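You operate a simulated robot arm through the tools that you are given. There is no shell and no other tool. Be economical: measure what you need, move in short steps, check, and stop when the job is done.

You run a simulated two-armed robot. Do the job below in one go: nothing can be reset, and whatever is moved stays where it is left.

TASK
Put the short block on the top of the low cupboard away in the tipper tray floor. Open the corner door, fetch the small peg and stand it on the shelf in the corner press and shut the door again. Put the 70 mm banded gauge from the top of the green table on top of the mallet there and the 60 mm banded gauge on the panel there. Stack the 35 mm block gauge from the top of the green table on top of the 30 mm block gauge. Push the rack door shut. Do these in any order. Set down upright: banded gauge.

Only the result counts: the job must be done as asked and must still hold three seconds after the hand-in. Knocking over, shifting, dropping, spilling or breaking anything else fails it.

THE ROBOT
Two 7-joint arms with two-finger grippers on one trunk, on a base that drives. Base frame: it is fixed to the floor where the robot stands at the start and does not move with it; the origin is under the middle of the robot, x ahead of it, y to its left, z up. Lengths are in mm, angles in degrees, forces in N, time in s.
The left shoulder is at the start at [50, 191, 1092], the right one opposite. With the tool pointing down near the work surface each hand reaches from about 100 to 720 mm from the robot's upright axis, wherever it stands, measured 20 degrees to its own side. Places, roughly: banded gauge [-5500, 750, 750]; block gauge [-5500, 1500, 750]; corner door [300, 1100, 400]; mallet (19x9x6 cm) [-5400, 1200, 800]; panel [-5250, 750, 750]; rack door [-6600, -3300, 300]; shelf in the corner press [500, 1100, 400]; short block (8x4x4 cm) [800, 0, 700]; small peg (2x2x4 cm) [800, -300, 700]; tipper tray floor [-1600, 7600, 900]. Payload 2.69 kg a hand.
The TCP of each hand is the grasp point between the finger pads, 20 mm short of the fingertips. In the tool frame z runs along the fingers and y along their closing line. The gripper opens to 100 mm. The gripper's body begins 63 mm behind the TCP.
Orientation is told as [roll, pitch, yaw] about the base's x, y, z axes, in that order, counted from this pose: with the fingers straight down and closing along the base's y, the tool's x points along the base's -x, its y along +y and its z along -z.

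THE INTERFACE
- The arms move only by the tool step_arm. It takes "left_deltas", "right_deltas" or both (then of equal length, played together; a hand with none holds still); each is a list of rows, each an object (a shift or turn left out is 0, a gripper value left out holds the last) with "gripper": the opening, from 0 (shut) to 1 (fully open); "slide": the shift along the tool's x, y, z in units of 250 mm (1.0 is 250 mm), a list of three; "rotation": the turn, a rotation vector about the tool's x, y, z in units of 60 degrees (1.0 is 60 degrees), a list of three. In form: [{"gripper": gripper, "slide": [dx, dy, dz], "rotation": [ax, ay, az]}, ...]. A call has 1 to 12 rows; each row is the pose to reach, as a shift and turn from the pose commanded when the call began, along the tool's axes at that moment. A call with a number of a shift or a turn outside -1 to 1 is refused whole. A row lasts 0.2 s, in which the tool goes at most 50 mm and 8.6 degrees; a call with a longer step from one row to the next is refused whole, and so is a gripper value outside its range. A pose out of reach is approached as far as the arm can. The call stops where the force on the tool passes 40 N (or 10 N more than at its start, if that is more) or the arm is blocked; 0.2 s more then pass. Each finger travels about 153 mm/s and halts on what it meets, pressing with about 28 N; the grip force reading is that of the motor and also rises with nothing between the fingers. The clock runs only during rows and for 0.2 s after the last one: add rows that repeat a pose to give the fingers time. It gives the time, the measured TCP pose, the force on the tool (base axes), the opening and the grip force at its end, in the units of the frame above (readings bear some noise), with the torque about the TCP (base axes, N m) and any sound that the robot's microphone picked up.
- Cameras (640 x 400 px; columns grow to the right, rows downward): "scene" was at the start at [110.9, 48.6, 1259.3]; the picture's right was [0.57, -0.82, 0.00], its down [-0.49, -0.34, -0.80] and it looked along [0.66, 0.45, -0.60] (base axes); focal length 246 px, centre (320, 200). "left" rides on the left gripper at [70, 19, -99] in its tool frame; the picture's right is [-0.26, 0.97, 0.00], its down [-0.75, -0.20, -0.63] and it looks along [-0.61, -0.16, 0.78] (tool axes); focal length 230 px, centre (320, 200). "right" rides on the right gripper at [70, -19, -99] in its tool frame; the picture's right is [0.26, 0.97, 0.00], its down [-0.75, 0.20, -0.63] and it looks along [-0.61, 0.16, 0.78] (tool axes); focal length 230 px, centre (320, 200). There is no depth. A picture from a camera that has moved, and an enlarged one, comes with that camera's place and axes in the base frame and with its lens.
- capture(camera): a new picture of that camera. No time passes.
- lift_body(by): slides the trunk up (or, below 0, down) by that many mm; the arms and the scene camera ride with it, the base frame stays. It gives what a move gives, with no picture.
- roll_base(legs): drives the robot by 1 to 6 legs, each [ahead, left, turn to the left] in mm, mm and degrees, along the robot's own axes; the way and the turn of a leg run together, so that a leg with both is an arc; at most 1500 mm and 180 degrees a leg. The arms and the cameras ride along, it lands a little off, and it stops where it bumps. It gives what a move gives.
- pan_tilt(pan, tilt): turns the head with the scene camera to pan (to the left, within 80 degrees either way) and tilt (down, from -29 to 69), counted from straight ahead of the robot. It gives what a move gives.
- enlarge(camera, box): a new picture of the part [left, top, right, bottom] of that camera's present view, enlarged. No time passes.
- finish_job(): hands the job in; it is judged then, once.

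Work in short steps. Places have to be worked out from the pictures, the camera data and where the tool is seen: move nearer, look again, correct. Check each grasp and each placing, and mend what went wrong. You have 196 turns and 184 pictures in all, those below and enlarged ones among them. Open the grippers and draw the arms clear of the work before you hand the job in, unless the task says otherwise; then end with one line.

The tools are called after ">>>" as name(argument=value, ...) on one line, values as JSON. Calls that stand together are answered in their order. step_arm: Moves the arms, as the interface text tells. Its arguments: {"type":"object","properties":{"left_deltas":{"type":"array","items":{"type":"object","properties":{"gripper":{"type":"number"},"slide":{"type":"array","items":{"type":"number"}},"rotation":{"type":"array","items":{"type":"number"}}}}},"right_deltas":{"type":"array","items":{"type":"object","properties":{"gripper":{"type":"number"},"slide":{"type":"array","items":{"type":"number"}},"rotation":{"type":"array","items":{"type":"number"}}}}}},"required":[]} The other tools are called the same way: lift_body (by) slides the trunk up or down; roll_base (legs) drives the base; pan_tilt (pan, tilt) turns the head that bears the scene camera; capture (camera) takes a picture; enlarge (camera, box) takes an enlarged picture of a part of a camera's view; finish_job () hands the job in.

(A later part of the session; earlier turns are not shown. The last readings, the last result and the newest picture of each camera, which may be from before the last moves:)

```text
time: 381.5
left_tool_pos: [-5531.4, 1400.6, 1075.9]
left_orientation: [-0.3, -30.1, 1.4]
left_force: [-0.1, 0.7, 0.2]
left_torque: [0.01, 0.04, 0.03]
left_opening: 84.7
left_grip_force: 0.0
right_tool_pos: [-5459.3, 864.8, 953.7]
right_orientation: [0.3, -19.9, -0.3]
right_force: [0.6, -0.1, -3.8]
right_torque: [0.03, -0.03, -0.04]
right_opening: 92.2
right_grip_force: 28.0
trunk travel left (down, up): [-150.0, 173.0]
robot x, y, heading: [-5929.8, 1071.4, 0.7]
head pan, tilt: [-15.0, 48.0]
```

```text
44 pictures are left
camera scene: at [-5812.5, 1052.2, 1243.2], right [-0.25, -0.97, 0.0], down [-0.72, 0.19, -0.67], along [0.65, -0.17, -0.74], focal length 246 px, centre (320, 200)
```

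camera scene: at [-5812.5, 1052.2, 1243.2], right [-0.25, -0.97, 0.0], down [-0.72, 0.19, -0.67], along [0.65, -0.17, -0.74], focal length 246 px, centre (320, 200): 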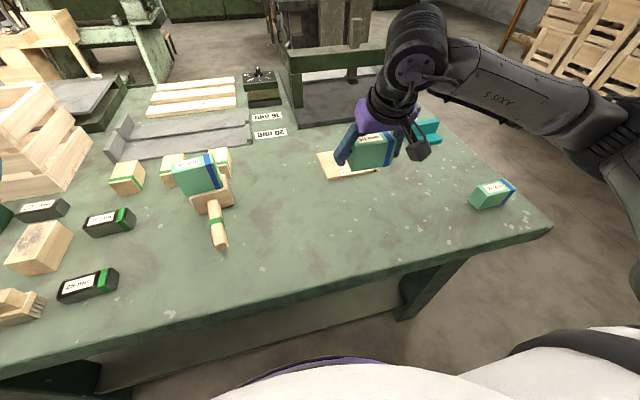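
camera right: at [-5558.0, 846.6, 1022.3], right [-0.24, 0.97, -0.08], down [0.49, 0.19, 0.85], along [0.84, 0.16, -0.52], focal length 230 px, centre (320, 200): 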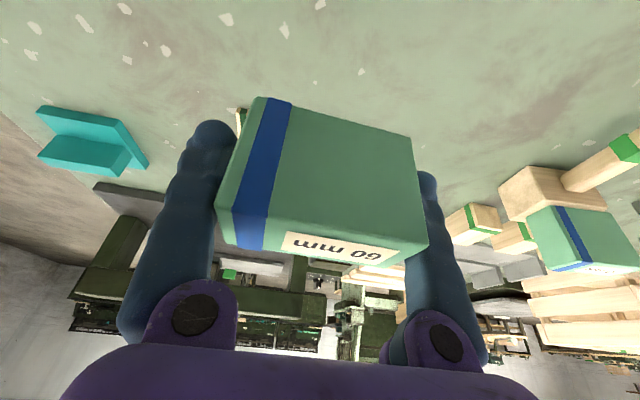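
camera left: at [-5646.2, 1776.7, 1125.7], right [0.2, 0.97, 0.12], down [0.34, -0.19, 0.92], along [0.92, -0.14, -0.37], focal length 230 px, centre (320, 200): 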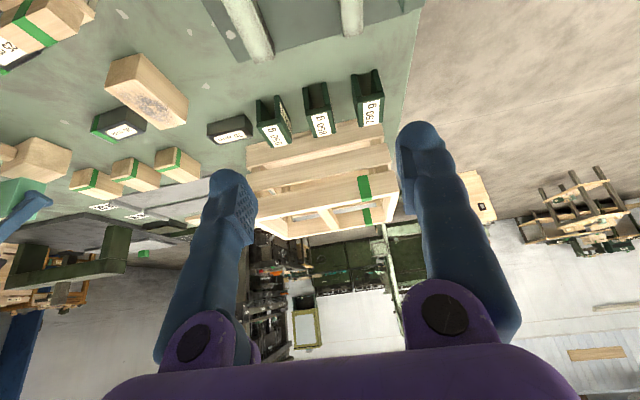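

Move over the panel to hover.

>>> step_arm(right_deltas=[{"slide": [-0.12, -0.02, 0.07]}, {"slide": [-0.24, -0.04, 0.16]}, {"slide": [-0.35, -0.06, 0.28]}, {"slide": [-0.44, -0.076, 0.41]}, {"slide": [-0.472, -0.076, 0.528]}, {"slide": [-0.472, -0.076, 0.528]}])

>>> enlarge(camera="scene", box=[290, 100, 450, 200])

>>> capture(camera="right")

```text
time: 382.9
left_tool_pos: [-5532.5, 1400.3, 1076.0]
left_orientation: [-0.4, -30.1, 1.5]
left_force: [0.0, -0.7, 0.1]
left_torque: [-0.02, 0.03, -0.02]
left_opening: 84.9
left_grip_force: 0.0
right_tool_pos: [-5303.4, 846.5, 867.3]
right_orientation: [0.3, -20.0, -0.3]
right_force: [-0.2, 0.4, -4.5]
right_torque: [-0.03, -0.04, -0.01]
right_opening: 92.2
right_grip_force: 28.0
trunk travel left (down, up): [-150.0, 173.0]
robot x, y, heading: [-5927.0, 1076.4, 0.2]
head pan, tilt: [-15.0, 48.0]
```

```text
4.00 times, centred on (370, 150) of scene
camera zoom: at [-5812.5, 1052.5, 1243.3], right [-0.25, -0.97, 0.0], down [-0.72, 0.19, -0.67], along [0.65, -0.17, -0.74], focal length 984 px, centre (120, 400)
```

zoom: 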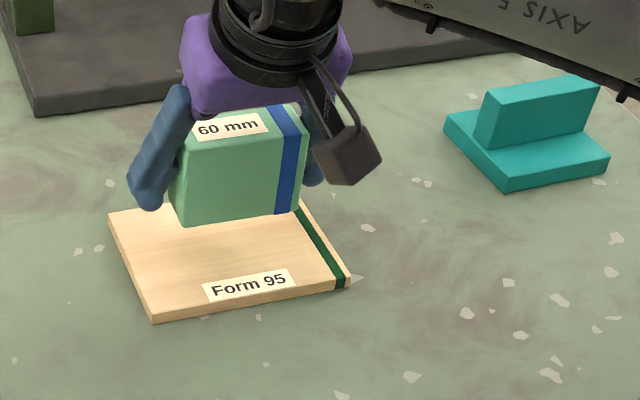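

```text
42 pictures are left
camera right: at [-5402.4, 827.8, 936.5], right [-0.24, 0.97, -0.08], down [0.49, 0.19, 0.85], along [0.84, 0.16, -0.52], focal length 230 px, centre (320, 200)
```

right: 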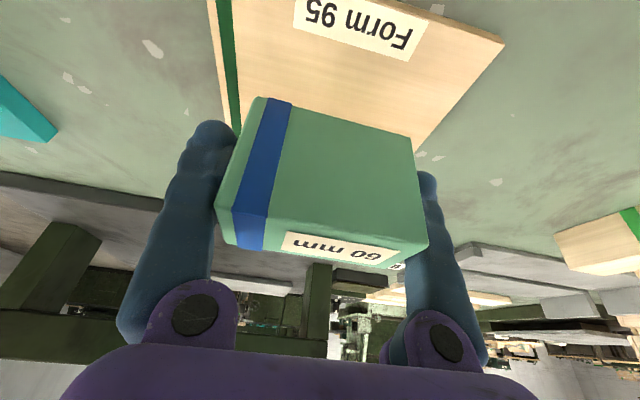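

Over the panel but towards its rear; shift 22 mm toward me and down 20 mm.

>>> step_arm(right_deltas=[{"slide": [0.083, 0, -0.03]}, {"slide": [0.11, 0, 0.045]}, {"slide": [0.11, 0, 0.045]}])

>>> step_arm(right_deltas=[{"slide": [0.0054, 0, 0.015]}])

>>> enlarge(camera="scene", box=[290, 100, 450, 200])

```text
time: 383.7
left_tool_pos: [-5531.8, 1399.3, 1077.2]
left_orientation: [-0.4, -30.1, 1.5]
left_force: [0.1, 0.6, 0.0]
left_torque: [0.01, 0.0, -0.02]
left_opening: 85.0
left_grip_force: 0.0
right_tool_pos: [-5322.7, 846.5, 847.9]
right_orientation: [0.3, -20.0, -0.3]
right_force: [-0.1, 0.3, -4.0]
right_torque: [0.0, -0.04, 0.0]
right_opening: 92.2
right_grip_force: 27.8
trunk travel left (down, up): [-150.0, 173.0]
robot x, y, heading: [-5927.4, 1072.3, 0.6]
head pan, tilt: [-15.0, 48.0]
```

```text
time: 384.1
left_tool_pos: [-5531.5, 1400.1, 1076.0]
left_orientation: [-0.4, -30.1, 1.5]
left_force: [0.7, 0.1, 0.2]
left_torque: [-0.03, -0.02, -0.03]
left_opening: 85.0
left_grip_force: 0.0
right_tool_pos: [-5323.1, 846.6, 845.4]
right_orientation: [0.1, -19.9, -0.3]
right_force: [0.5, 0.4, -5.2]
right_torque: [0.01, -0.05, 0.0]
right_opening: 91.7
right_grip_force: 27.8
trunk travel left (down, up): [-150.0, 173.0]
robot x, y, heading: [-5928.7, 1072.1, 0.3]
head pan, tilt: [-15.0, 48.0]
```

```text
4.00 times, centred on (370, 150) of scene
camera zoom: at [-5812.4, 1052.5, 1243.2], right [-0.25, -0.97, 0.0], down [-0.72, 0.19, -0.67], along [0.65, -0.17, -0.74], focal length 984 px, centre (120, 400)
```

zoom: 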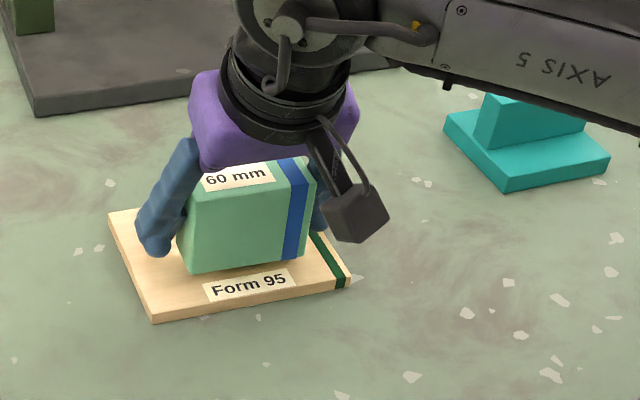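

Good placement; continue down in 3 mm steps.

>>> step_arm(right_deltas=[{"slide": [0.0054, 0, 0.015]}])

>>> step_arm(right_deltas=[{"slide": [0.0041, 0, 0.0113]}])

>>> step_arm(right_deltas=[{"slide": [0.0041, 0, 0.0113]}])

```text
time: 384.5
left_tool_pos: [-5532.4, 1400.9, 1075.1]
left_orientation: [-0.3, -30.2, 1.5]
left_force: [-0.9, -0.3, -0.5]
left_torque: [0.0, 0.0, -0.02]
left_opening: 84.9
left_grip_force: 0.1
right_tool_pos: [-5324.2, 845.7, 840.1]
right_orientation: [0.3, -19.9, -0.5]
right_force: [-0.6, 0.5, -5.3]
right_torque: [0.01, -0.05, -0.01]
right_opening: 92.0
right_grip_force: 28.2
trunk travel left (down, up): [-150.0, 173.0]
robot x, y, heading: [-5928.9, 1071.7, 0.2]
head pan, tilt: [-15.0, 48.0]
```

```text
time: 384.9
left_tool_pos: [-5531.6, 1400.3, 1076.5]
left_orientation: [-0.4, -30.1, 1.4]
left_force: [0.2, -0.2, 0.7]
left_torque: [0.01, -0.01, 0.0]
left_opening: 85.0
left_grip_force: 0.0
right_tool_pos: [-5324.0, 846.2, 837.6]
right_orientation: [0.3, -20.0, -0.4]
right_force: [0.2, -0.2, -4.4]
right_torque: [0.0, -0.04, 0.0]
right_opening: 91.6
right_grip_force: 28.2
trunk travel left (down, up): [-150.0, 173.0]
robot x, y, heading: [-5927.4, 1076.2, 0.2]
head pan, tilt: [-15.0, 48.0]
```

```text
time: 385.3
left_tool_pos: [-5531.0, 1399.6, 1075.4]
left_orientation: [-0.3, -30.1, 1.5]
left_force: [0.2, 0.1, 0.1]
left_torque: [-0.01, 0.0, -0.01]
left_opening: 85.1
left_grip_force: 0.0
right_tool_pos: [-5324.5, 846.2, 834.4]
right_orientation: [0.2, -19.9, -0.4]
right_force: [0.5, 0.5, -4.6]
right_torque: [0.0, -0.05, 0.05]
right_opening: 92.0
right_grip_force: 28.1
trunk travel left (down, up): [-150.0, 173.0]
robot x, y, heading: [-5929.3, 1068.7, 0.2]
head pan, tilt: [-15.0, 48.0]
```

>>> step_arm(right_deltas=[{"slide": [0.0035, 0, 0.0095]}])

>>> step_arm(right_deltas=[{"slide": [0.0035, 0, 0.0095]}])

>>> enlarge(camera="scene", box=[290, 100, 450, 200])

```text
time: 385.7
left_tool_pos: [-5532.8, 1400.5, 1076.2]
left_orientation: [-0.4, -30.1, 1.5]
left_force: [0.5, 0.5, -0.7]
left_torque: [0.02, 0.01, 0.01]
left_opening: 84.8
left_grip_force: 0.0
right_tool_pos: [-5324.8, 847.0, 834.0]
right_orientation: [0.3, -20.1, -0.5]
right_force: [0.8, -1.4, 3.2]
right_torque: [0.0, 0.14, 0.04]
right_opening: 92.0
right_grip_force: 28.2
trunk travel left (down, up): [-150.0, 173.0]
robot x, y, heading: [-5927.9, 1071.5, 0.4]
head pan, tilt: [-15.0, 48.0]
```

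```text
time: 386.1
left_tool_pos: [-5532.9, 1401.1, 1077.3]
left_orientation: [-0.4, -30.3, 1.5]
left_force: [0.3, 0.7, -0.9]
left_torque: [0.01, -0.02, 0.02]
left_opening: 85.1
left_grip_force: 0.2
right_tool_pos: [-5324.8, 846.6, 834.4]
right_orientation: [0.3, -20.3, -0.3]
right_force: [0.5, -1.6, 16.1]
right_torque: [-0.15, 0.52, 0.05]
right_opening: 91.9
right_grip_force: 28.0
trunk travel left (down, up): [-150.0, 173.0]
robot x, y, heading: [-5924.6, 1072.3, 0.6]
head pan, tilt: [-15.0, 48.0]
```

```text
4.00 times, centred on (370, 150) of scene
camera zoom: at [-5814.2, 1053.1, 1243.8], right [-0.25, -0.97, 0.0], down [-0.72, 0.19, -0.67], along [0.65, -0.17, -0.74], focal length 984 px, centre (120, 400)
```

zoom: 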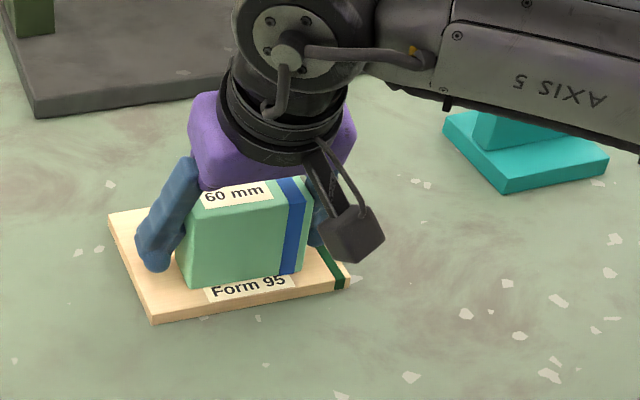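

Gauge is on the panel. Ease off, open fully and check clearance.

>>> step_arm(right_deltas=[{"slide": [-0.004, 0, -0.011], "gripper": 0.97}, {"slide": [-0.004, 0, -0.011], "gripper": 1}, {"slide": [-0.004, 0, -0.011], "gripper": 1}])

>>> capture(camera="right")

```text
time: 386.9
left_tool_pos: [-5532.9, 1399.3, 1076.8]
left_orientation: [-0.5, -30.2, 1.5]
left_force: [-0.2, -0.3, -0.4]
left_torque: [-0.03, 0.0, -0.01]
left_opening: 84.9
left_grip_force: 0.1
right_tool_pos: [-5326.6, 847.2, 833.7]
right_orientation: [0.2, -19.9, -0.3]
right_force: [-0.6, -0.5, 0.3]
right_torque: [0.0, 0.0, -0.01]
right_opening: 100.0
right_grip_force: 0.1
trunk travel left (down, up): [-150.0, 173.0]
robot x, y, heading: [-5928.7, 1074.5, 0.2]
head pan, tilt: [-15.0, 48.0]
```

```text
39 pictures are left
camera right: at [-5424.6, 828.3, 901.9], right [-0.24, 0.97, -0.08], down [0.49, 0.19, 0.85], along [0.84, 0.16, -0.52], focal length 230 px, centre (320, 200)
```

right: 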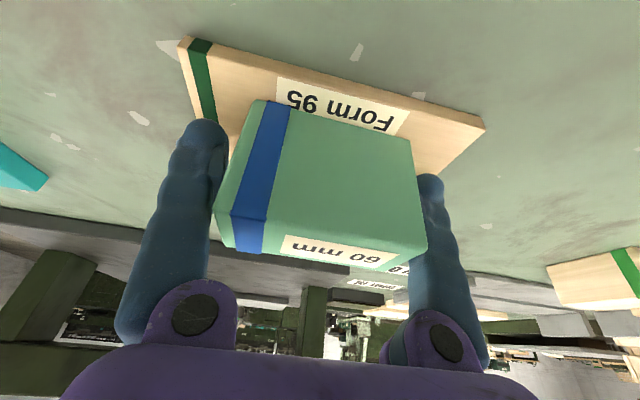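

Centered in the open fingers; raise straight up and retract.

>>> step_arm(right_deltas=[{"slide": [-0.02, 0, -0.055]}, {"slide": [-0.05, 0, -0.14]}, {"slide": [-0.09, 0, -0.25]}, {"slide": [-0.1, 0, -0.4]}, {"slide": [-0.02, 0, -0.55]}, {"slide": [0.1, 0, -0.65]}, {"slide": [0.25, 0, -0.75]}, {"slide": [0.4, 0, -0.82]}])

>>> pan_tilt(pan=0, tilt=45)

>>> capture(camera="scene")

```text
time: 388.7
left_tool_pos: [-5532.2, 1400.4, 1076.6]
left_orientation: [-0.4, -30.1, 1.5]
left_force: [0.1, 0.3, -0.4]
left_torque: [0.04, 0.02, 0.0]
left_opening: 84.9
left_grip_force: 0.0
right_tool_pos: [-5490.7, 845.1, 995.1]
right_orientation: [0.3, -19.9, -0.4]
right_force: [-0.4, -0.3, 0.2]
right_torque: [0.01, 0.0, -0.01]
right_opening: 100.1
right_grip_force: 0.0
trunk travel left (down, up): [-150.0, 173.0]
robot x, y, heading: [-5928.6, 1071.3, 0.4]
head pan, tilt: [-15.0, 48.0]
```

```text
time: 389.5
left_tool_pos: [-5532.3, 1399.7, 1076.8]
left_orientation: [-0.4, -30.1, 1.5]
left_force: [1.4, 0.5, 0.4]
left_torque: [-0.01, 0.02, 0.02]
left_opening: 85.0
left_grip_force: 0.0
right_tool_pos: [-5490.6, 846.7, 995.0]
right_orientation: [0.3, -19.9, -0.2]
right_force: [-0.4, -0.2, 0.4]
right_torque: [-0.02, 0.01, 0.0]
right_opening: 100.2
right_grip_force: 0.0
trunk travel left (down, up): [-150.0, 173.0]
robot x, y, heading: [-5929.2, 1073.6, 0.4]
head pan, tilt: [0.0, 45.0]
```

```text
38 pictures are left
camera scene: at [-5807.8, 1073.0, 1247.5], right [0.01, -1.0, 0.0], down [-0.71, 0.0, -0.71], along [0.71, 0.0, -0.71], focal length 246 px, centre (320, 200)
```

scene: 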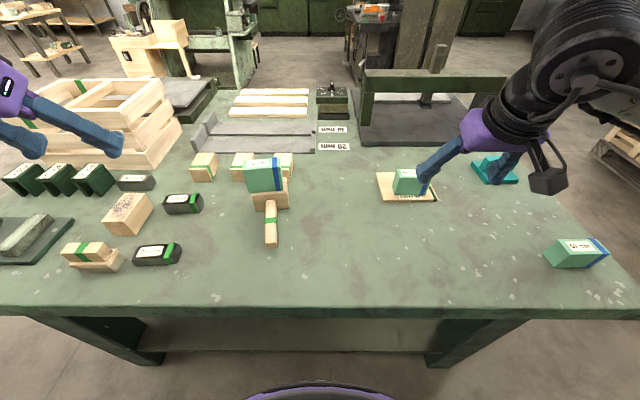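

Both gauges placed correctly. Now the 35 mm block (≈[−5372,1420]) onto the 30 mm (≈[−5294,1584]) with the right hand: drive left ~575.

>>> roll_base(legs=[[0, 575, 0]])

>>> capture(camera="right")

>>> capture(camera="scene")

```text
time: 395.1
left_tool_pos: [-5530.8, 1975.3, 1076.1]
left_orientation: [-0.4, -30.1, 0.8]
left_force: [-0.8, 0.2, 0.0]
left_torque: [0.02, -0.02, -0.01]
left_opening: 85.3
left_grip_force: 0.0
right_tool_pos: [-5494.2, 1421.9, 996.3]
right_orientation: [0.3, -19.8, -1.0]
right_force: [-0.3, 0.1, -0.1]
right_torque: [-0.01, 0.01, 0.0]
right_opening: 100.1
right_grip_force: 0.1
trunk travel left (down, up): [-150.0, 173.0]
robot x, y, heading: [-5930.7, 1652.1, -0.3]
head pan, tilt: [0.0, 45.0]
```

```text
37 pictures are left
camera right: at [-5592.8, 1404.1, 1064.2], right [-0.23, 0.97, -0.08], down [0.49, 0.19, 0.85], along [0.84, 0.15, -0.52], focal length 230 px, centre (320, 200)
```

right: 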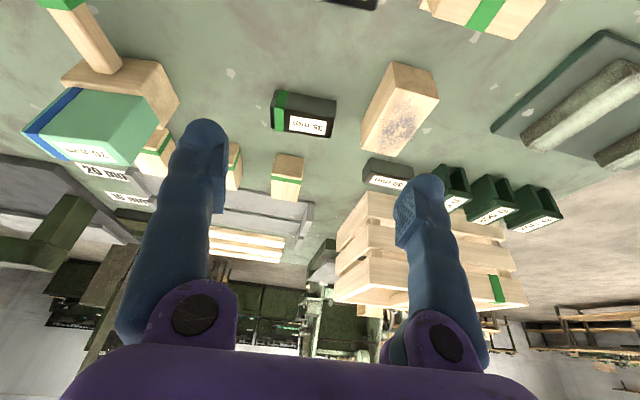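

```text
36 pictures are left
camera scene: at [-5808.6, 1652.0, 1247.5], right [0.0, -1.0, 0.0], down [-0.71, 0.0, -0.71], along [0.71, 0.0, -0.71], focal length 246 px, centre (320, 200)
```

scene: 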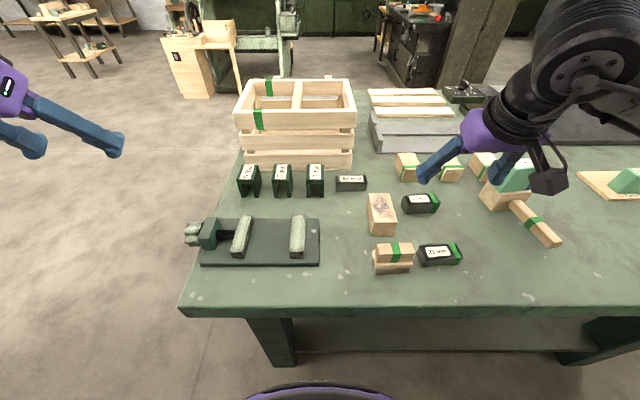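

>>> enlarge(camera="right", box=[240, 60, 480, 210])

>>> enlarge(camera="scene", box=[290, 140, 490, 265])

```text
2.67 times, centred on (360, 135) of right
camera zoom: at [-5592.8, 1404.1, 1064.2], right [-0.23, 0.97, -0.08], down [0.49, 0.19, 0.85], along [0.84, 0.15, -0.52], focal length 614 px, centre (213, 373)
```

zoom: 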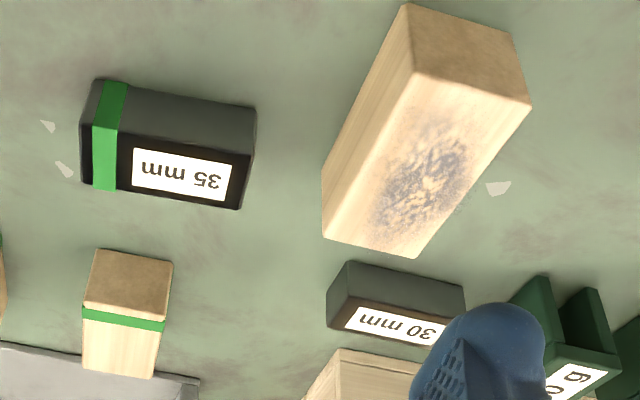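

```text
3.20 times, centred on (390, 202) of scene
camera zoom: at [-5808.6, 1652.0, 1247.5], right [0.0, -1.0, 0.0], down [-0.71, 0.0, -0.71], along [0.71, 0.0, -0.71], focal length 787 px, centre (96, 192)
```

zoom: 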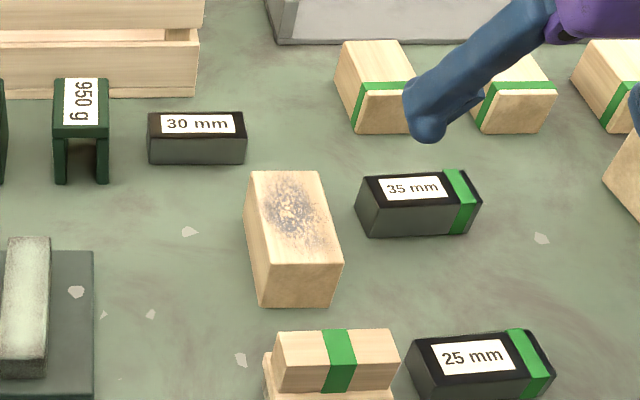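

35 mm block centre ≈[−5378,1407], yaw ≈+6; gap beside the 30 mm block is ample. Hover over the 35.

>>> step_arm(right_deltas=[{"slide": [-0.07, -0.013, 0.148], "rotation": [-0.01, 0, -0.028]}, {"slide": [-0.14, -0.026, 0.296], "rotation": [-0.02, 0, -0.055]}, {"slide": [-0.21, -0.039, 0.444], "rotation": [-0.03, 0, -0.083]}, {"slide": [-0.277, -0.052, 0.593], "rotation": [-0.04, 0, -0.11]}, {"slide": [-0.277, -0.052, 0.593], "rotation": [-0.04, 0, -0.11]}])

>>> capture(camera="right")

```text
time: 396.3
left_tool_pos: [-5531.3, 1976.1, 1076.7]
left_orientation: [-0.4, -30.1, 0.8]
left_force: [-0.2, -0.2, -0.1]
left_torque: [0.0, 0.02, -0.01]
left_opening: 85.2
left_grip_force: 0.1
right_tool_pos: [-5377.1, 1405.9, 878.9]
right_orientation: [0.2, -19.9, 6.2]
right_force: [-0.1, 0.6, -0.2]
right_torque: [-0.02, -0.03, 0.02]
right_opening: 99.9
right_grip_force: 0.1
trunk travel left (down, up): [-150.0, 173.0]
robot x, y, heading: [-5930.7, 1651.9, -0.4]
head pan, tilt: [0.0, 45.0]
```

```text
33 pictures are left
camera right: at [-5473.3, 1377.0, 948.0], right [-0.35, 0.93, -0.08], down [0.47, 0.25, 0.85], along [0.81, 0.25, -0.52], focal length 230 px, centre (320, 200)
```

right: 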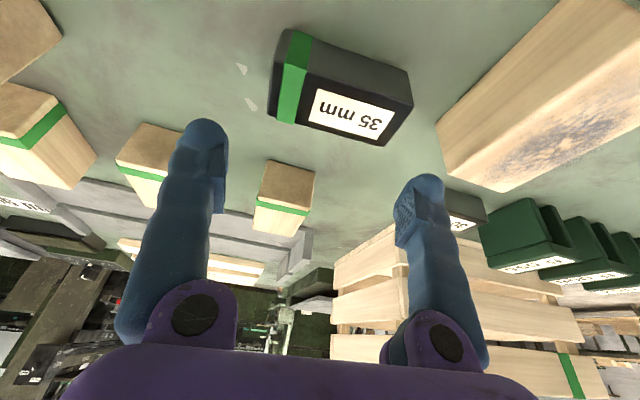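

Block 35 centre ≈[−5380,1412]. Descend to z≈811 and close.

>>> step_arm(right_deltas=[{"slide": [0.03, 0.025, 0.08]}, {"slide": [0.065, 0.025, 0.165]}, {"slide": [0.101, 0.025, 0.252]}, {"slide": [0.101, 0.025, 0.252], "gripper": 0.8}, {"slide": [0.101, 0.025, 0.252], "gripper": 0.5}, {"slide": [0.101, 0.025, 0.252], "gripper": 0.5}])

>>> capture(camera="right")

```text
time: 397.4
left_tool_pos: [-5531.0, 1975.5, 1076.5]
left_orientation: [-0.4, -30.1, 1.0]
left_force: [0.1, -0.6, 0.9]
left_torque: [-0.03, 0.01, -0.02]
left_opening: 85.2
left_grip_force: 0.0
right_tool_pos: [-5377.6, 1412.4, 820.5]
right_orientation: [0.1, -21.1, 6.0]
right_force: [-4.0, -1.6, 14.9]
right_torque: [-0.48, 0.07, -0.04]
right_opening: 91.0
right_grip_force: 27.8
trunk travel left (down, up): [-150.0, 173.0]
robot x, y, heading: [-5930.0, 1655.0, -0.2]
head pan, tilt: [0.0, 45.0]
stopped in row 5 (right hand): the force on the tool passed its limit at 42 N (the readings are from after the stop); the commanded pose is now the measured one
```

```text
32 pictures are left
camera right: at [-5474.9, 1382.7, 886.9], right [-0.34, 0.94, -0.09], down [0.45, 0.25, 0.86], along [0.82, 0.25, -0.51], focal length 230 px, centre (320, 200)
```

right: 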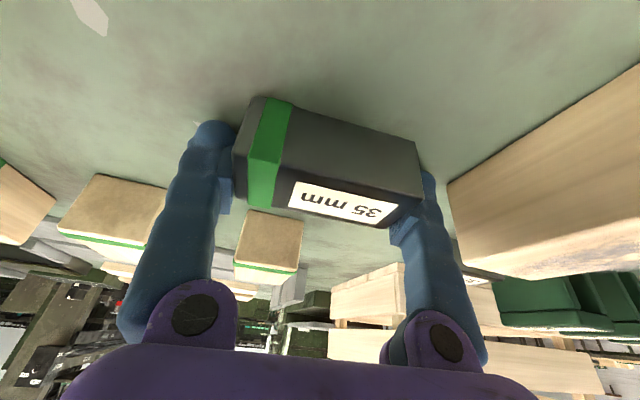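

Fingertips touched the table at TCP 820 (so table ≈797) and the block is gripped (91). Ensure grip and lift.

>>> step_arm(right_deltas=[{"slide": [-0.004, 0, -0.011], "gripper": 0.5}, {"slide": [-0.004, 0, -0.011], "gripper": 0.5}, {"slide": [-0.04, 0, -0.11]}, {"slide": [-0.1, 0, -0.28]}, {"slide": [-0.16, 0, -0.45]}])

>>> capture(camera="right")

```text
time: 398.6
left_tool_pos: [-5530.0, 1975.9, 1075.4]
left_orientation: [-0.4, -30.2, 0.7]
left_force: [0.2, 0.2, -0.4]
left_torque: [0.03, -0.01, 0.0]
left_opening: 84.8
left_grip_force: 0.1
right_tool_pos: [-5380.1, 1409.6, 933.2]
right_orientation: [0.1, -20.6, 6.0]
right_force: [-1.6, 0.4, -2.7]
right_torque: [0.02, -0.04, 0.01]
right_opening: 90.7
right_grip_force: 28.2
trunk travel left (down, up): [-150.0, 173.0]
robot x, y, heading: [-5926.4, 1651.6, -0.3]
head pan, tilt: [0.0, 45.0]
```

```text
31 pictures are left
camera right: at [-5477.2, 1381.0, 1001.5], right [-0.34, 0.94, -0.09], down [0.46, 0.25, 0.85], along [0.82, 0.25, -0.51], focal length 230 px, centre (320, 200)
```

right: 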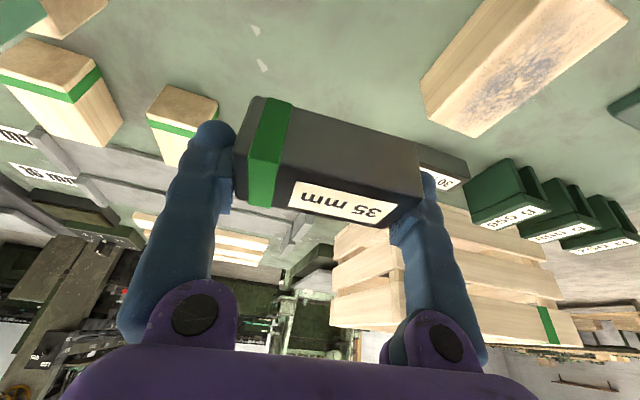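

Block held, centred at the TCP. The 30 mm block centre ≈[−5312,1564], top ≈827. Drive left ~145 and view.

>>> roll_base(legs=[[0, 143, 0.3]])

>>> capture(camera="right")

>>> enlarge(camera="scene", box=[310, 130, 490, 242])

```text
time: 400.5
left_tool_pos: [-5530.5, 2071.1, 1076.4]
left_orientation: [-0.5, -30.2, -0.3]
left_force: [-0.1, 0.6, -0.2]
left_torque: [0.01, 0.03, -0.01]
left_opening: 85.2
left_grip_force: 0.0
right_tool_pos: [-5391.3, 1501.1, 932.7]
right_orientation: [0.0, -20.6, 4.6]
right_force: [-1.2, -0.4, -2.6]
right_torque: [0.0, -0.05, -0.02]
right_opening: 90.7
right_grip_force: 28.1
trunk travel left (down, up): [-150.0, 173.0]
robot x, y, heading: [-5935.9, 1755.4, -1.5]
head pan, tilt: [0.0, 45.0]
stopped in leg 1: the robot was blocked; the commanded pose is now the measured one
```

```text
30 pictures are left
camera right: at [-5490.2, 1473.9, 1000.9], right [-0.32, 0.94, -0.09], down [0.46, 0.24, 0.85], along [0.83, 0.23, -0.51], focal length 230 px, centre (320, 200)
```

right: 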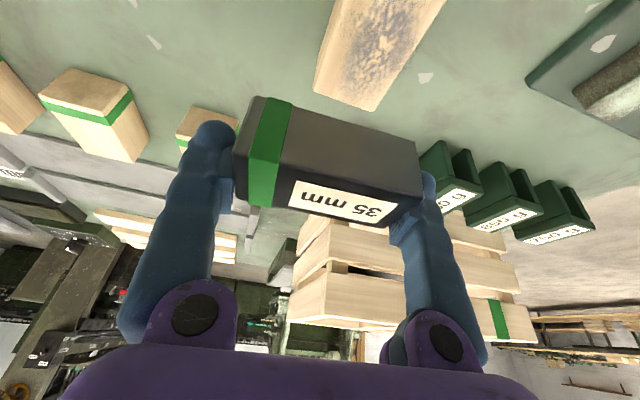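

```text
3.56 times, centred on (400, 186) of scene
camera zoom: at [-5816.2, 1753.0, 1247.5], right [-0.02, -1.0, 0.0], down [-0.71, 0.02, -0.71], along [0.71, -0.02, -0.71], focal length 874 px, centre (36, 250)
```

zoom: 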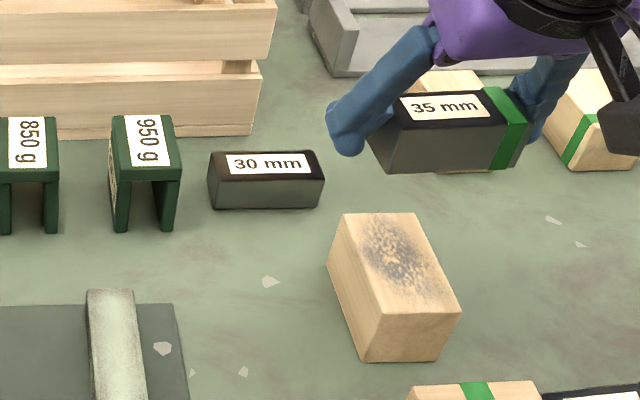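

Blocked 40 mm early by something solid but objects are undisturbed; reach is still fine. 30 mm block centre ≈[−5310,1566], yaw ≈+1. Move to hover above it with yaw reduced 5°.

>>> step_arm(right_deltas=[{"slide": [-0.06, 0.05, 0.05], "rotation": [0.007, 0, 0.02]}, {"slide": [-0.12, 0.11, 0.1], "rotation": [0.015, 0, 0.04]}, {"slide": [-0.19, 0.17, 0.2], "rotation": [0.022, 0, 0.06]}, {"slide": [-0.258, 0.233, 0.302], "rotation": [0.029, 0, 0.078]}, {"slide": [-0.258, 0.233, 0.302], "rotation": [0.029, 0, 0.078]}])

>>> enlarge(camera="scene", box=[310, 130, 470, 230])

>>> capture(camera="right")

```text
time: 401.7
left_tool_pos: [-5530.5, 2070.7, 1076.4]
left_orientation: [-0.4, -30.1, -0.4]
left_force: [0.1, 0.7, -0.7]
left_torque: [0.0, 0.05, 0.06]
left_opening: 85.0
left_grip_force: 0.0
right_tool_pos: [-5311.7, 1566.3, 884.8]
right_orientation: [0.0, -20.7, -0.4]
right_force: [-0.5, 0.8, -2.4]
right_torque: [0.02, -0.07, 0.0]
right_opening: 90.1
right_grip_force: 28.3
trunk travel left (down, up): [-150.0, 173.0]
robot x, y, heading: [-5937.6, 1756.0, -1.6]
head pan, tilt: [0.0, 45.0]
```

```text
4.00 times, centred on (390, 180) of scene
camera zoom: at [-5816.2, 1752.1, 1247.5], right [-0.02, -1.0, 0.0], down [-0.71, 0.02, -0.71], along [0.71, -0.02, -0.71], focal length 984 px, centre (40, 280)
```

zoom: 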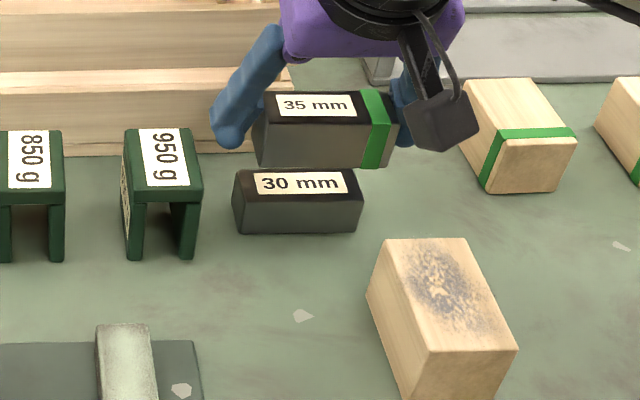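

```text
27 pictures are left
camera right: at [-5411.3, 1548.0, 953.5], right [-0.23, 0.97, -0.09], down [0.48, 0.2, 0.85], along [0.84, 0.16, -0.51], focal length 230 px, centre (320, 200)
```

right: 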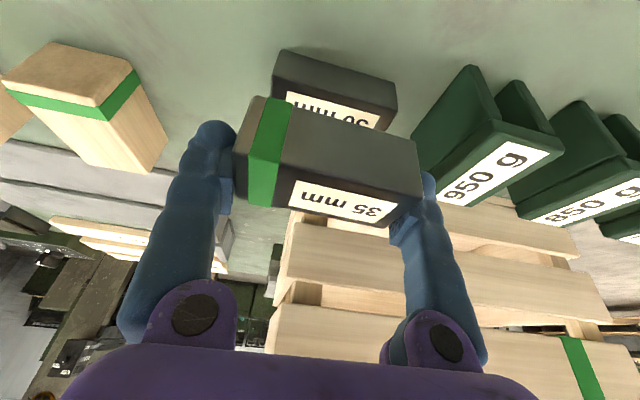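

Alignment close: shift +5 mm in x and y, lower 25 mm.

>>> step_arm(right_deltas=[{"slide": [-0.018, 0.02, 0.007]}, {"slide": [0.016, 0.02, 0.101]}, {"slide": [0.016, 0.02, 0.101]}])

>>> enlarge(camera="scene", box=[310, 130, 470, 230])

```text
time: 402.5
left_tool_pos: [-5531.1, 2070.5, 1075.7]
left_orientation: [-0.3, -30.2, -0.2]
left_force: [-0.8, 0.4, 0.1]
left_torque: [0.0, -0.01, -0.03]
left_opening: 85.1
left_grip_force: 0.2
right_tool_pos: [-5305.0, 1571.2, 859.0]
right_orientation: [0.1, -20.5, -0.3]
right_force: [0.4, 0.7, -2.9]
right_torque: [-0.01, -0.02, -0.03]
right_opening: 90.3
right_grip_force: 27.7
trunk travel left (down, up): [-150.0, 173.0]
robot x, y, heading: [-5938.4, 1761.1, -1.6]
head pan, tilt: [0.0, 45.0]
```

```text
4.00 times, centred on (390, 180) of scene
camera zoom: at [-5816.2, 1752.5, 1247.5], right [-0.02, -1.0, 0.0], down [-0.71, 0.02, -0.71], along [0.71, -0.02, -0.71], focal length 984 px, centre (40, 280)
```

zoom: 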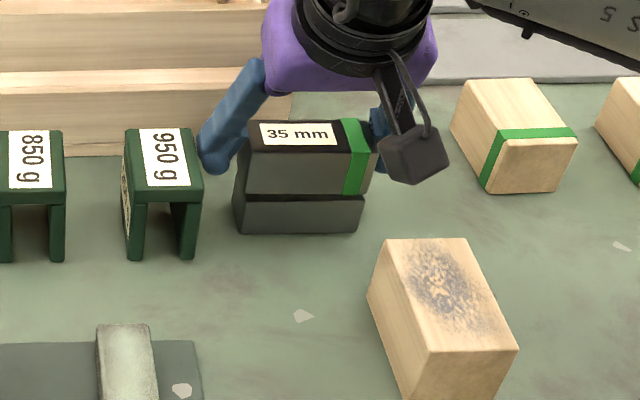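

Shift another 6 mm left and lower in small steps to contact.

>>> step_arm(right_deltas=[{"slide": [0, 0.024, 0]}, {"slide": [0.0055, 0.024, 0.015]}])

>>> step_arm(right_deltas=[{"slide": [0.0042, 0, 0.0112]}])

>>> step_arm(right_deltas=[{"slide": [0.0042, 0, 0.0112]}])

>>> enlarge(camera="scene", box=[310, 130, 470, 230])

```text
time: 403.1
left_tool_pos: [-5530.7, 2068.9, 1074.8]
left_orientation: [-0.4, -30.1, -0.3]
left_force: [-0.3, -0.1, 0.3]
left_torque: [-0.02, 0.01, -0.02]
left_opening: 85.1
left_grip_force: 0.1
right_tool_pos: [-5304.4, 1577.0, 855.8]
right_orientation: [0.0, -20.6, -0.4]
right_force: [0.8, -0.8, -3.2]
right_torque: [0.01, -0.07, 0.0]
right_opening: 90.1
right_grip_force: 28.0
trunk travel left (down, up): [-150.0, 173.0]
robot x, y, heading: [-5938.2, 1755.1, -1.3]
head pan, tilt: [0.0, 45.0]
```

```text
time: 403.5
left_tool_pos: [-5530.2, 2070.8, 1075.5]
left_orientation: [-0.5, -30.1, -0.3]
left_force: [-0.5, -0.6, -0.2]
left_torque: [0.0, 0.01, -0.01]
left_opening: 84.8
left_grip_force: 0.2
right_tool_pos: [-5305.3, 1575.2, 853.0]
right_orientation: [0.1, -20.4, -0.4]
right_force: [0.4, -0.2, -2.5]
right_torque: [0.0, -0.07, -0.01]
right_opening: 90.2
right_grip_force: 28.2
trunk travel left (down, up): [-150.0, 173.0]
robot x, y, heading: [-5934.8, 1759.7, -1.1]
head pan, tilt: [0.0, 45.0]
```

```text
time: 403.9
left_tool_pos: [-5530.2, 2070.8, 1076.3]
left_orientation: [-0.5, -30.1, -0.3]
left_force: [0.5, 0.3, -0.4]
left_torque: [0.0, -0.03, -0.01]
left_opening: 85.2
left_grip_force: 0.2
right_tool_pos: [-5304.5, 1576.9, 851.6]
right_orientation: [0.0, -20.6, -0.4]
right_force: [-0.3, -0.1, 0.7]
right_torque: [0.07, -0.04, 0.08]
right_opening: 90.0
right_grip_force: 27.9
trunk travel left (down, up): [-150.0, 173.0]
robot x, y, heading: [-5936.6, 1757.5, -1.5]
head pan, tilt: [0.0, 45.0]
```

```text
4.00 times, centred on (390, 180) of scene
camera zoom: at [-5816.4, 1752.4, 1247.6], right [-0.02, -1.0, 0.0], down [-0.71, 0.02, -0.71], along [0.71, -0.02, -0.71], focal length 984 px, centre (40, 280)
```

zoom: 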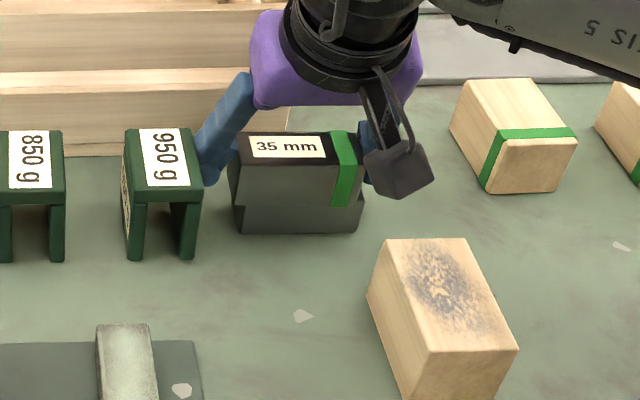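

Contact begins; well aligned. The left finger is close to the 950 g weight, so I'll press 1.5 mm and open only slightly (93).

>>> step_arm(right_deltas=[{"slide": [0.002, 0, 0.006]}, {"slide": [0.002, 0, 0.006], "gripper": 0.92}, {"slide": [0.002, 0, 0.006], "gripper": 0.93}])

>>> capture(camera="right")

>>> enlarge(camera="scene", box=[310, 130, 470, 230])

```text
time: 404.7
left_tool_pos: [-5530.7, 2070.3, 1075.4]
left_orientation: [-0.3, -30.1, -0.3]
left_force: [0.4, 0.7, -0.2]
left_torque: [0.0, 0.03, 0.0]
left_opening: 85.0
left_grip_force: 0.1
right_tool_pos: [-5304.5, 1576.1, 847.6]
right_orientation: [0.0, -20.5, -0.4]
right_force: [-0.1, -1.1, 0.8]
right_torque: [0.01, 0.01, -0.01]
right_opening: 93.5
right_grip_force: 0.6
trunk travel left (down, up): [-150.0, 173.0]
robot x, y, heading: [-5938.6, 1754.5, -1.6]
head pan, tilt: [0.0, 45.0]
```

```text
24 pictures are left
camera right: at [-5405.2, 1558.2, 916.0], right [-0.23, 0.97, -0.09], down [0.48, 0.2, 0.85], along [0.84, 0.16, -0.51], focal length 230 px, centre (320, 200)
```

right: 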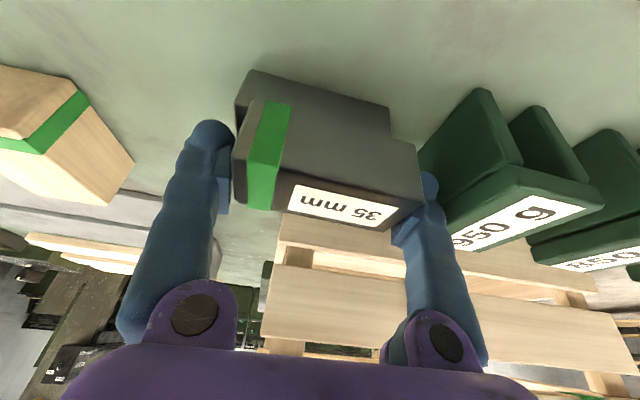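

```text
4.00 times, centred on (390, 180) of scene
camera zoom: at [-5816.3, 1752.4, 1247.5], right [-0.02, -1.0, 0.0], down [-0.71, 0.02, -0.71], along [0.71, -0.02, -0.71], focal length 984 px, centre (40, 280)
```

zoom: 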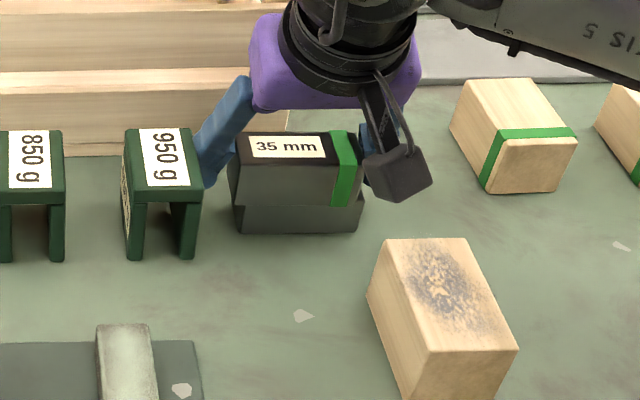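

Released and stacked. Raise straight up, then retract.

>>> step_arm(right_deltas=[{"slide": [-0.015, 0, -0.04]}, {"slide": [-0.045, 0, -0.12]}, {"slide": [-0.09, 0, -0.24]}, {"slide": [-0.12, 0, -0.38]}, {"slide": [-0.05, 0, -0.52]}, {"slide": [0.08, 0, -0.62]}, {"slide": [0.2, 0, -0.7]}])

>>> enlarge(camera="scene", box=[310, 130, 470, 230])

>>> capture(camera="right")

```text
time: 406.3
left_tool_pos: [-5531.4, 2069.5, 1076.7]
left_orientation: [-0.5, -30.0, -0.3]
left_force: [-0.1, 0.6, -1.0]
left_torque: [0.03, 0.02, 0.01]
left_opening: 85.0
left_grip_force: 0.0
right_tool_pos: [-5414.2, 1576.2, 997.5]
right_orientation: [0.1, -20.5, -0.4]
right_force: [-0.4, -0.3, -0.3]
right_torque: [0.0, -0.05, -0.01]
right_opening: 92.9
right_grip_force: 0.0
trunk travel left (down, up): [-150.0, 173.0]
robot x, y, heading: [-5937.9, 1755.1, -1.3]
head pan, tilt: [0.0, 45.0]
```

```text
4.00 times, centred on (390, 180) of scene
camera zoom: at [-5816.7, 1752.3, 1247.5], right [-0.02, -1.0, 0.0], down [-0.71, 0.02, -0.71], along [0.71, -0.02, -0.71], focal length 984 px, centre (40, 280)
```

zoom: 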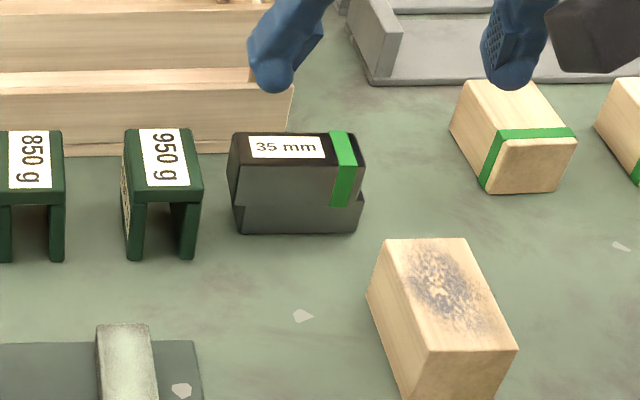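

```text
21 pictures are left
camera right: at [-5514.0, 1557.7, 1065.4], right [-0.23, 0.97, -0.09], down [0.48, 0.2, 0.85], along [0.84, 0.16, -0.51], focal length 230 px, centre (320, 200)
```

right: 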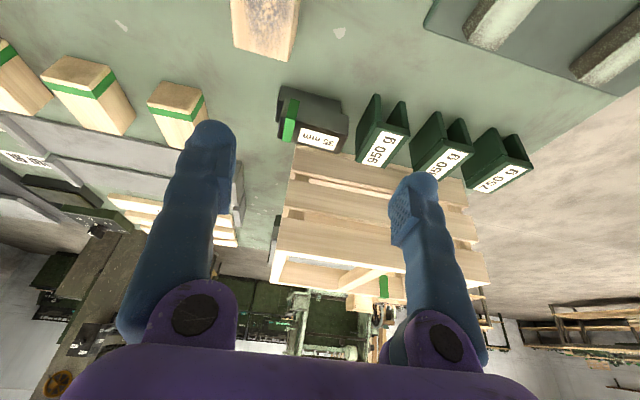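

Stack is good. Now the rack door at [−6600,−3300,300]: back off, turn to face −y and look.

>>> roll_base(legs=[[-250, 0, 0], [0, 0, -90]])

>>> pan_tilt(pan=0, tilt=15)

>>> capture(camera="scene")

```text
time: 412.0
left_tool_pos: [-5876.5, 1355.8, 1076.3]
left_orientation: [-0.5, -30.1, -90.3]
left_force: [-0.2, -0.2, 0.3]
left_torque: [0.02, 0.0, -0.01]
left_opening: 85.1
left_grip_force: 0.0
right_tool_pos: [-6372.2, 1239.4, 998.3]
right_orientation: [0.0, -20.6, -90.4]
right_force: [0.0, 0.4, 0.1]
right_torque: [0.01, -0.02, 0.0]
right_opening: 92.9
right_grip_force: 0.1
trunk travel left (down, up): [-150.0, 173.0]
robot x, y, heading: [-6188.2, 1765.0, -91.2]
head pan, tilt: [0.0, 45.0]
```

```text
time: 412.9
left_tool_pos: [-5877.0, 1356.5, 1075.9]
left_orientation: [-0.5, -30.1, -90.2]
left_force: [0.2, 0.1, -0.5]
left_torque: [-0.03, 0.0, 0.02]
left_opening: 85.1
left_grip_force: 0.1
right_tool_pos: [-6370.9, 1238.5, 997.1]
right_orientation: [0.0, -20.7, -90.5]
right_force: [-0.1, 0.0, 0.1]
right_torque: [0.0, -0.02, 0.0]
right_opening: 93.0
right_grip_force: 0.1
trunk travel left (down, up): [-150.0, 173.0]
robot x, y, heading: [-6189.0, 1761.4, -91.4]
head pan, tilt: [0.0, 15.0]
```

```text
20 pictures are left
camera scene: at [-6194.7, 1628.3, 1294.2], right [-1.0, 0.02, 0.0], down [0.01, 0.26, -0.97], along [-0.02, -0.97, -0.26], focal length 246 px, centre (320, 200)
```

scene: 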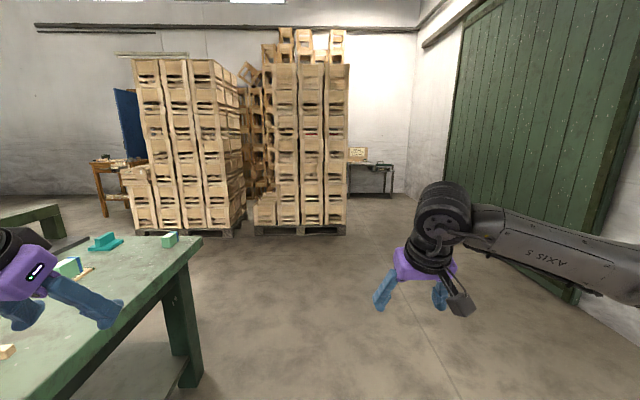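

The rack is behind the crate stacks. I slide right (to x≈−7290) and go ahead along the wall side, then look.

>>> roll_base(legs=[[0, -1100, 1.4], [1500, 0, 0], [1500, 0, 0], [600, 0, 0]])

>>> pan_tilt(pan=20, tilt=25)

>>> capture(camera="scene")

```text
time: 439.7
left_tool_pos: [-7024.4, -2197.1, 1074.6]
left_orientation: [-0.4, -30.1, -90.4]
left_force: [-0.3, 0.3, -0.2]
left_torque: [-0.01, 0.0, 0.0]
left_opening: 85.0
left_grip_force: 0.0
right_tool_pos: [-7518.8, -2315.7, 997.0]
right_orientation: [0.0, -20.6, -90.5]
right_force: [-0.3, -0.2, 0.3]
right_torque: [0.02, -0.01, 0.0]
right_opening: 93.1
right_grip_force: 0.1
trunk travel left (down, up): [-150.0, 173.0]
robot x, y, heading: [-7339.2, -1791.7, -91.4]
head pan, tilt: [0.0, 15.0]
```

```text
time: 440.5
left_tool_pos: [-7023.4, -2195.6, 1075.3]
left_orientation: [-0.6, -30.1, -90.2]
left_force: [0.0, 0.1, -1.0]
left_torque: [0.0, -0.01, 0.02]
left_opening: 85.0
left_grip_force: 0.0
right_tool_pos: [-7518.9, -2315.0, 997.6]
right_orientation: [0.1, -20.6, -90.4]
right_force: [0.0, 0.1, -0.2]
right_torque: [-0.05, 0.0, -0.01]
right_opening: 93.0
right_grip_force: 0.1
trunk travel left (down, up): [-150.0, 173.0]
robot x, y, heading: [-7339.2, -1791.6, -91.7]
head pan, tilt: [20.0, 25.0]
```

```text
19 pictures are left
camera scene: at [-7310.7, -1919.2, 1278.1], right [-0.95, -0.32, 0.0], down [-0.13, 0.4, -0.91], along [0.29, -0.86, -0.42], focal length 246 px, centre (320, 200)
```

scene: 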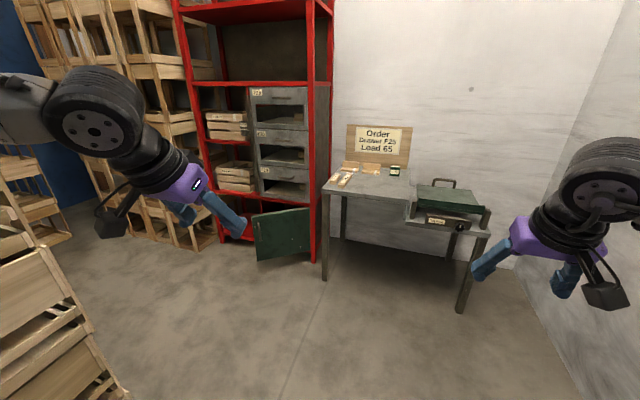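

The red rack has a green door at the bottom, standing partly open. Zoom in.

>>> enlarge(camera="scene", box=[180, 160, 360, 285])

```text
3.20 times, centred on (270, 222) of scene
camera zoom: at [-7310.7, -1919.2, 1278.1], right [-0.95, -0.32, 0.0], down [-0.13, 0.4, -0.91], along [0.29, -0.86, -0.42], focal length 787 px, centre (480, 128)
```

zoom: 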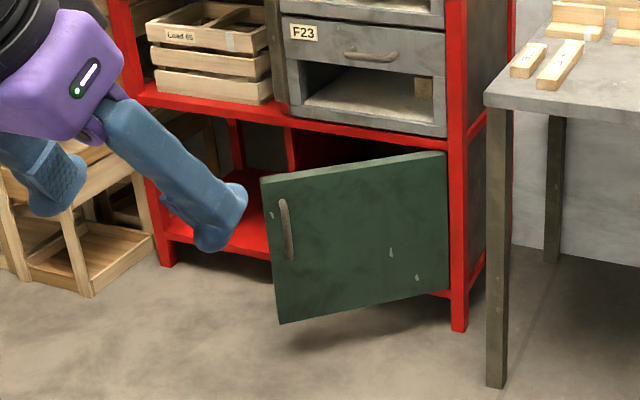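

Door hinges at right (≈[−6755,−3375]); its free edge is at ≈[−6392,−3182], z up to 457. I drive so the right arm faces the door's free side.

>>> roll_base(legs=[[810, 0, 1.5], [0, 1100, 0]])

>>> pan_tilt(pan=-15, tilt=50)

>>> capture(camera="scene")

```text
time: 454.4
left_tool_pos: [-5893.0, -2947.7, 1075.6]
left_orientation: [-0.5, -30.1, -87.6]
left_force: [-0.5, -0.3, 0.7]
left_torque: [0.02, -0.01, -0.01]
left_opening: 84.9
left_grip_force: 0.0
right_tool_pos: [-6381.8, -3089.2, 997.2]
right_orientation: [0.1, -20.6, -87.7]
right_force: [0.9, 0.0, -0.2]
right_torque: [0.0, 0.0, -0.03]
right_opening: 93.3
right_grip_force: 0.0
trunk travel left (down, up): [-150.0, 173.0]
robot x, y, heading: [-6224.7, -2558.8, -88.6]
head pan, tilt: [20.0, 25.0]
```

```text
time: 455.4
left_tool_pos: [-5893.6, -2948.6, 1076.3]
left_orientation: [-0.6, -30.1, -87.5]
left_force: [0.1, 0.2, -0.3]
left_torque: [0.04, 0.01, 0.01]
left_opening: 85.0
left_grip_force: 0.0
right_tool_pos: [-6382.0, -3090.1, 997.0]
right_orientation: [0.0, -20.6, -87.6]
right_force: [-1.0, 0.8, 0.1]
right_torque: [0.02, -0.01, 0.01]
right_opening: 93.0
right_grip_force: 0.1
trunk travel left (down, up): [-150.0, 173.0]
robot x, y, heading: [-6228.7, -2560.6, -88.5]
head pan, tilt: [-15.0, 50.0]
```

```text
17 pictures are left
camera scene: at [-6244.7, -2673.7, 1240.6], right [-0.97, 0.24, 0.0], down [0.18, 0.74, -0.64], along [-0.15, -0.63, -0.77], focal length 246 px, centre (320, 200)
```

scene: 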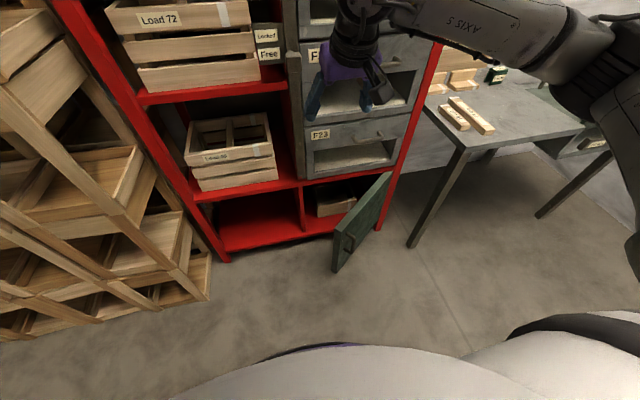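

Door: hinge ≈[−6748,−3395], free edge ≈[−6450,−3178]. I close the right gripper, pitch it to −45, lower the trunk and nudge the base right 60 and ahead 40.

>>> step_arm(right_deltas=[{"gripper": 0, "slide": [0.05, 0, -0.05], "rotation": [0, -0.1, 0]}, {"slide": [0.1, 0, -0.1], "rotation": [0, -0.2, 0]}, {"slide": [0.15, 0, -0.1], "rotation": [0, -0.3, 0]}, {"slide": [0.2, 0, -0.1], "rotation": [0, -0.405, 0]}, {"slide": [0.2, 0, -0.1], "rotation": [0, -0.405, 0]}])

>>> lift_body(by=-150)

>>> roll_base(legs=[[40, -60, -1.5]])

```text
time: 456.6
left_tool_pos: [-5893.9, -2948.2, 1075.2]
left_orientation: [-0.5, -30.2, -87.6]
left_force: [-0.1, -0.3, 0.5]
left_torque: [0.03, -0.01, -0.02]
left_opening: 84.9
left_grip_force: 0.0
right_tool_pos: [-6384.0, -3034.3, 1002.7]
right_orientation: [0.1, -44.9, -87.7]
right_force: [-0.1, -0.6, -0.2]
right_torque: [0.02, -0.02, 0.0]
right_opening: 0.0
right_grip_force: 28.1
trunk travel left (down, up): [-150.0, 173.0]
robot x, y, heading: [-6227.0, -2557.3, -88.6]
head pan, tilt: [-15.0, 50.0]
```

```text
time: 458.4
left_tool_pos: [-5893.0, -2949.4, 926.6]
left_orientation: [-0.4, -30.1, -87.6]
left_force: [-1.0, -0.9, 0.3]
left_torque: [0.02, 0.02, -0.05]
left_opening: 85.2
left_grip_force: 0.1
right_tool_pos: [-6384.3, -3034.2, 853.1]
right_orientation: [-0.1, -44.9, -87.6]
right_force: [0.2, 0.9, 0.1]
right_torque: [-0.02, -0.01, 0.0]
right_opening: 0.1
right_grip_force: 28.5
trunk travel left (down, up): [0.0, 323.0]
robot x, y, heading: [-6227.6, -2555.9, -88.4]
head pan, tilt: [-15.0, 50.0]
```

```text
time: 459.6
left_tool_pos: [-5964.2, -2998.5, 926.0]
left_orientation: [-0.4, -30.1, -89.1]
left_force: [-0.9, 0.6, 0.6]
left_torque: [-0.01, -0.02, -0.01]
left_opening: 85.0
left_grip_force: 0.0
right_tool_pos: [-6455.5, -3070.0, 852.9]
right_orientation: [0.0, -44.9, -89.2]
right_force: [0.2, 0.0, 0.1]
right_torque: [0.0, -0.01, -0.01]
right_opening: 0.1
right_grip_force: 28.2
trunk travel left (down, up): [0.0, 323.0]
robot x, y, heading: [-6288.2, -2604.2, -90.1]
head pan, tilt: [-15.0, 50.0]
```

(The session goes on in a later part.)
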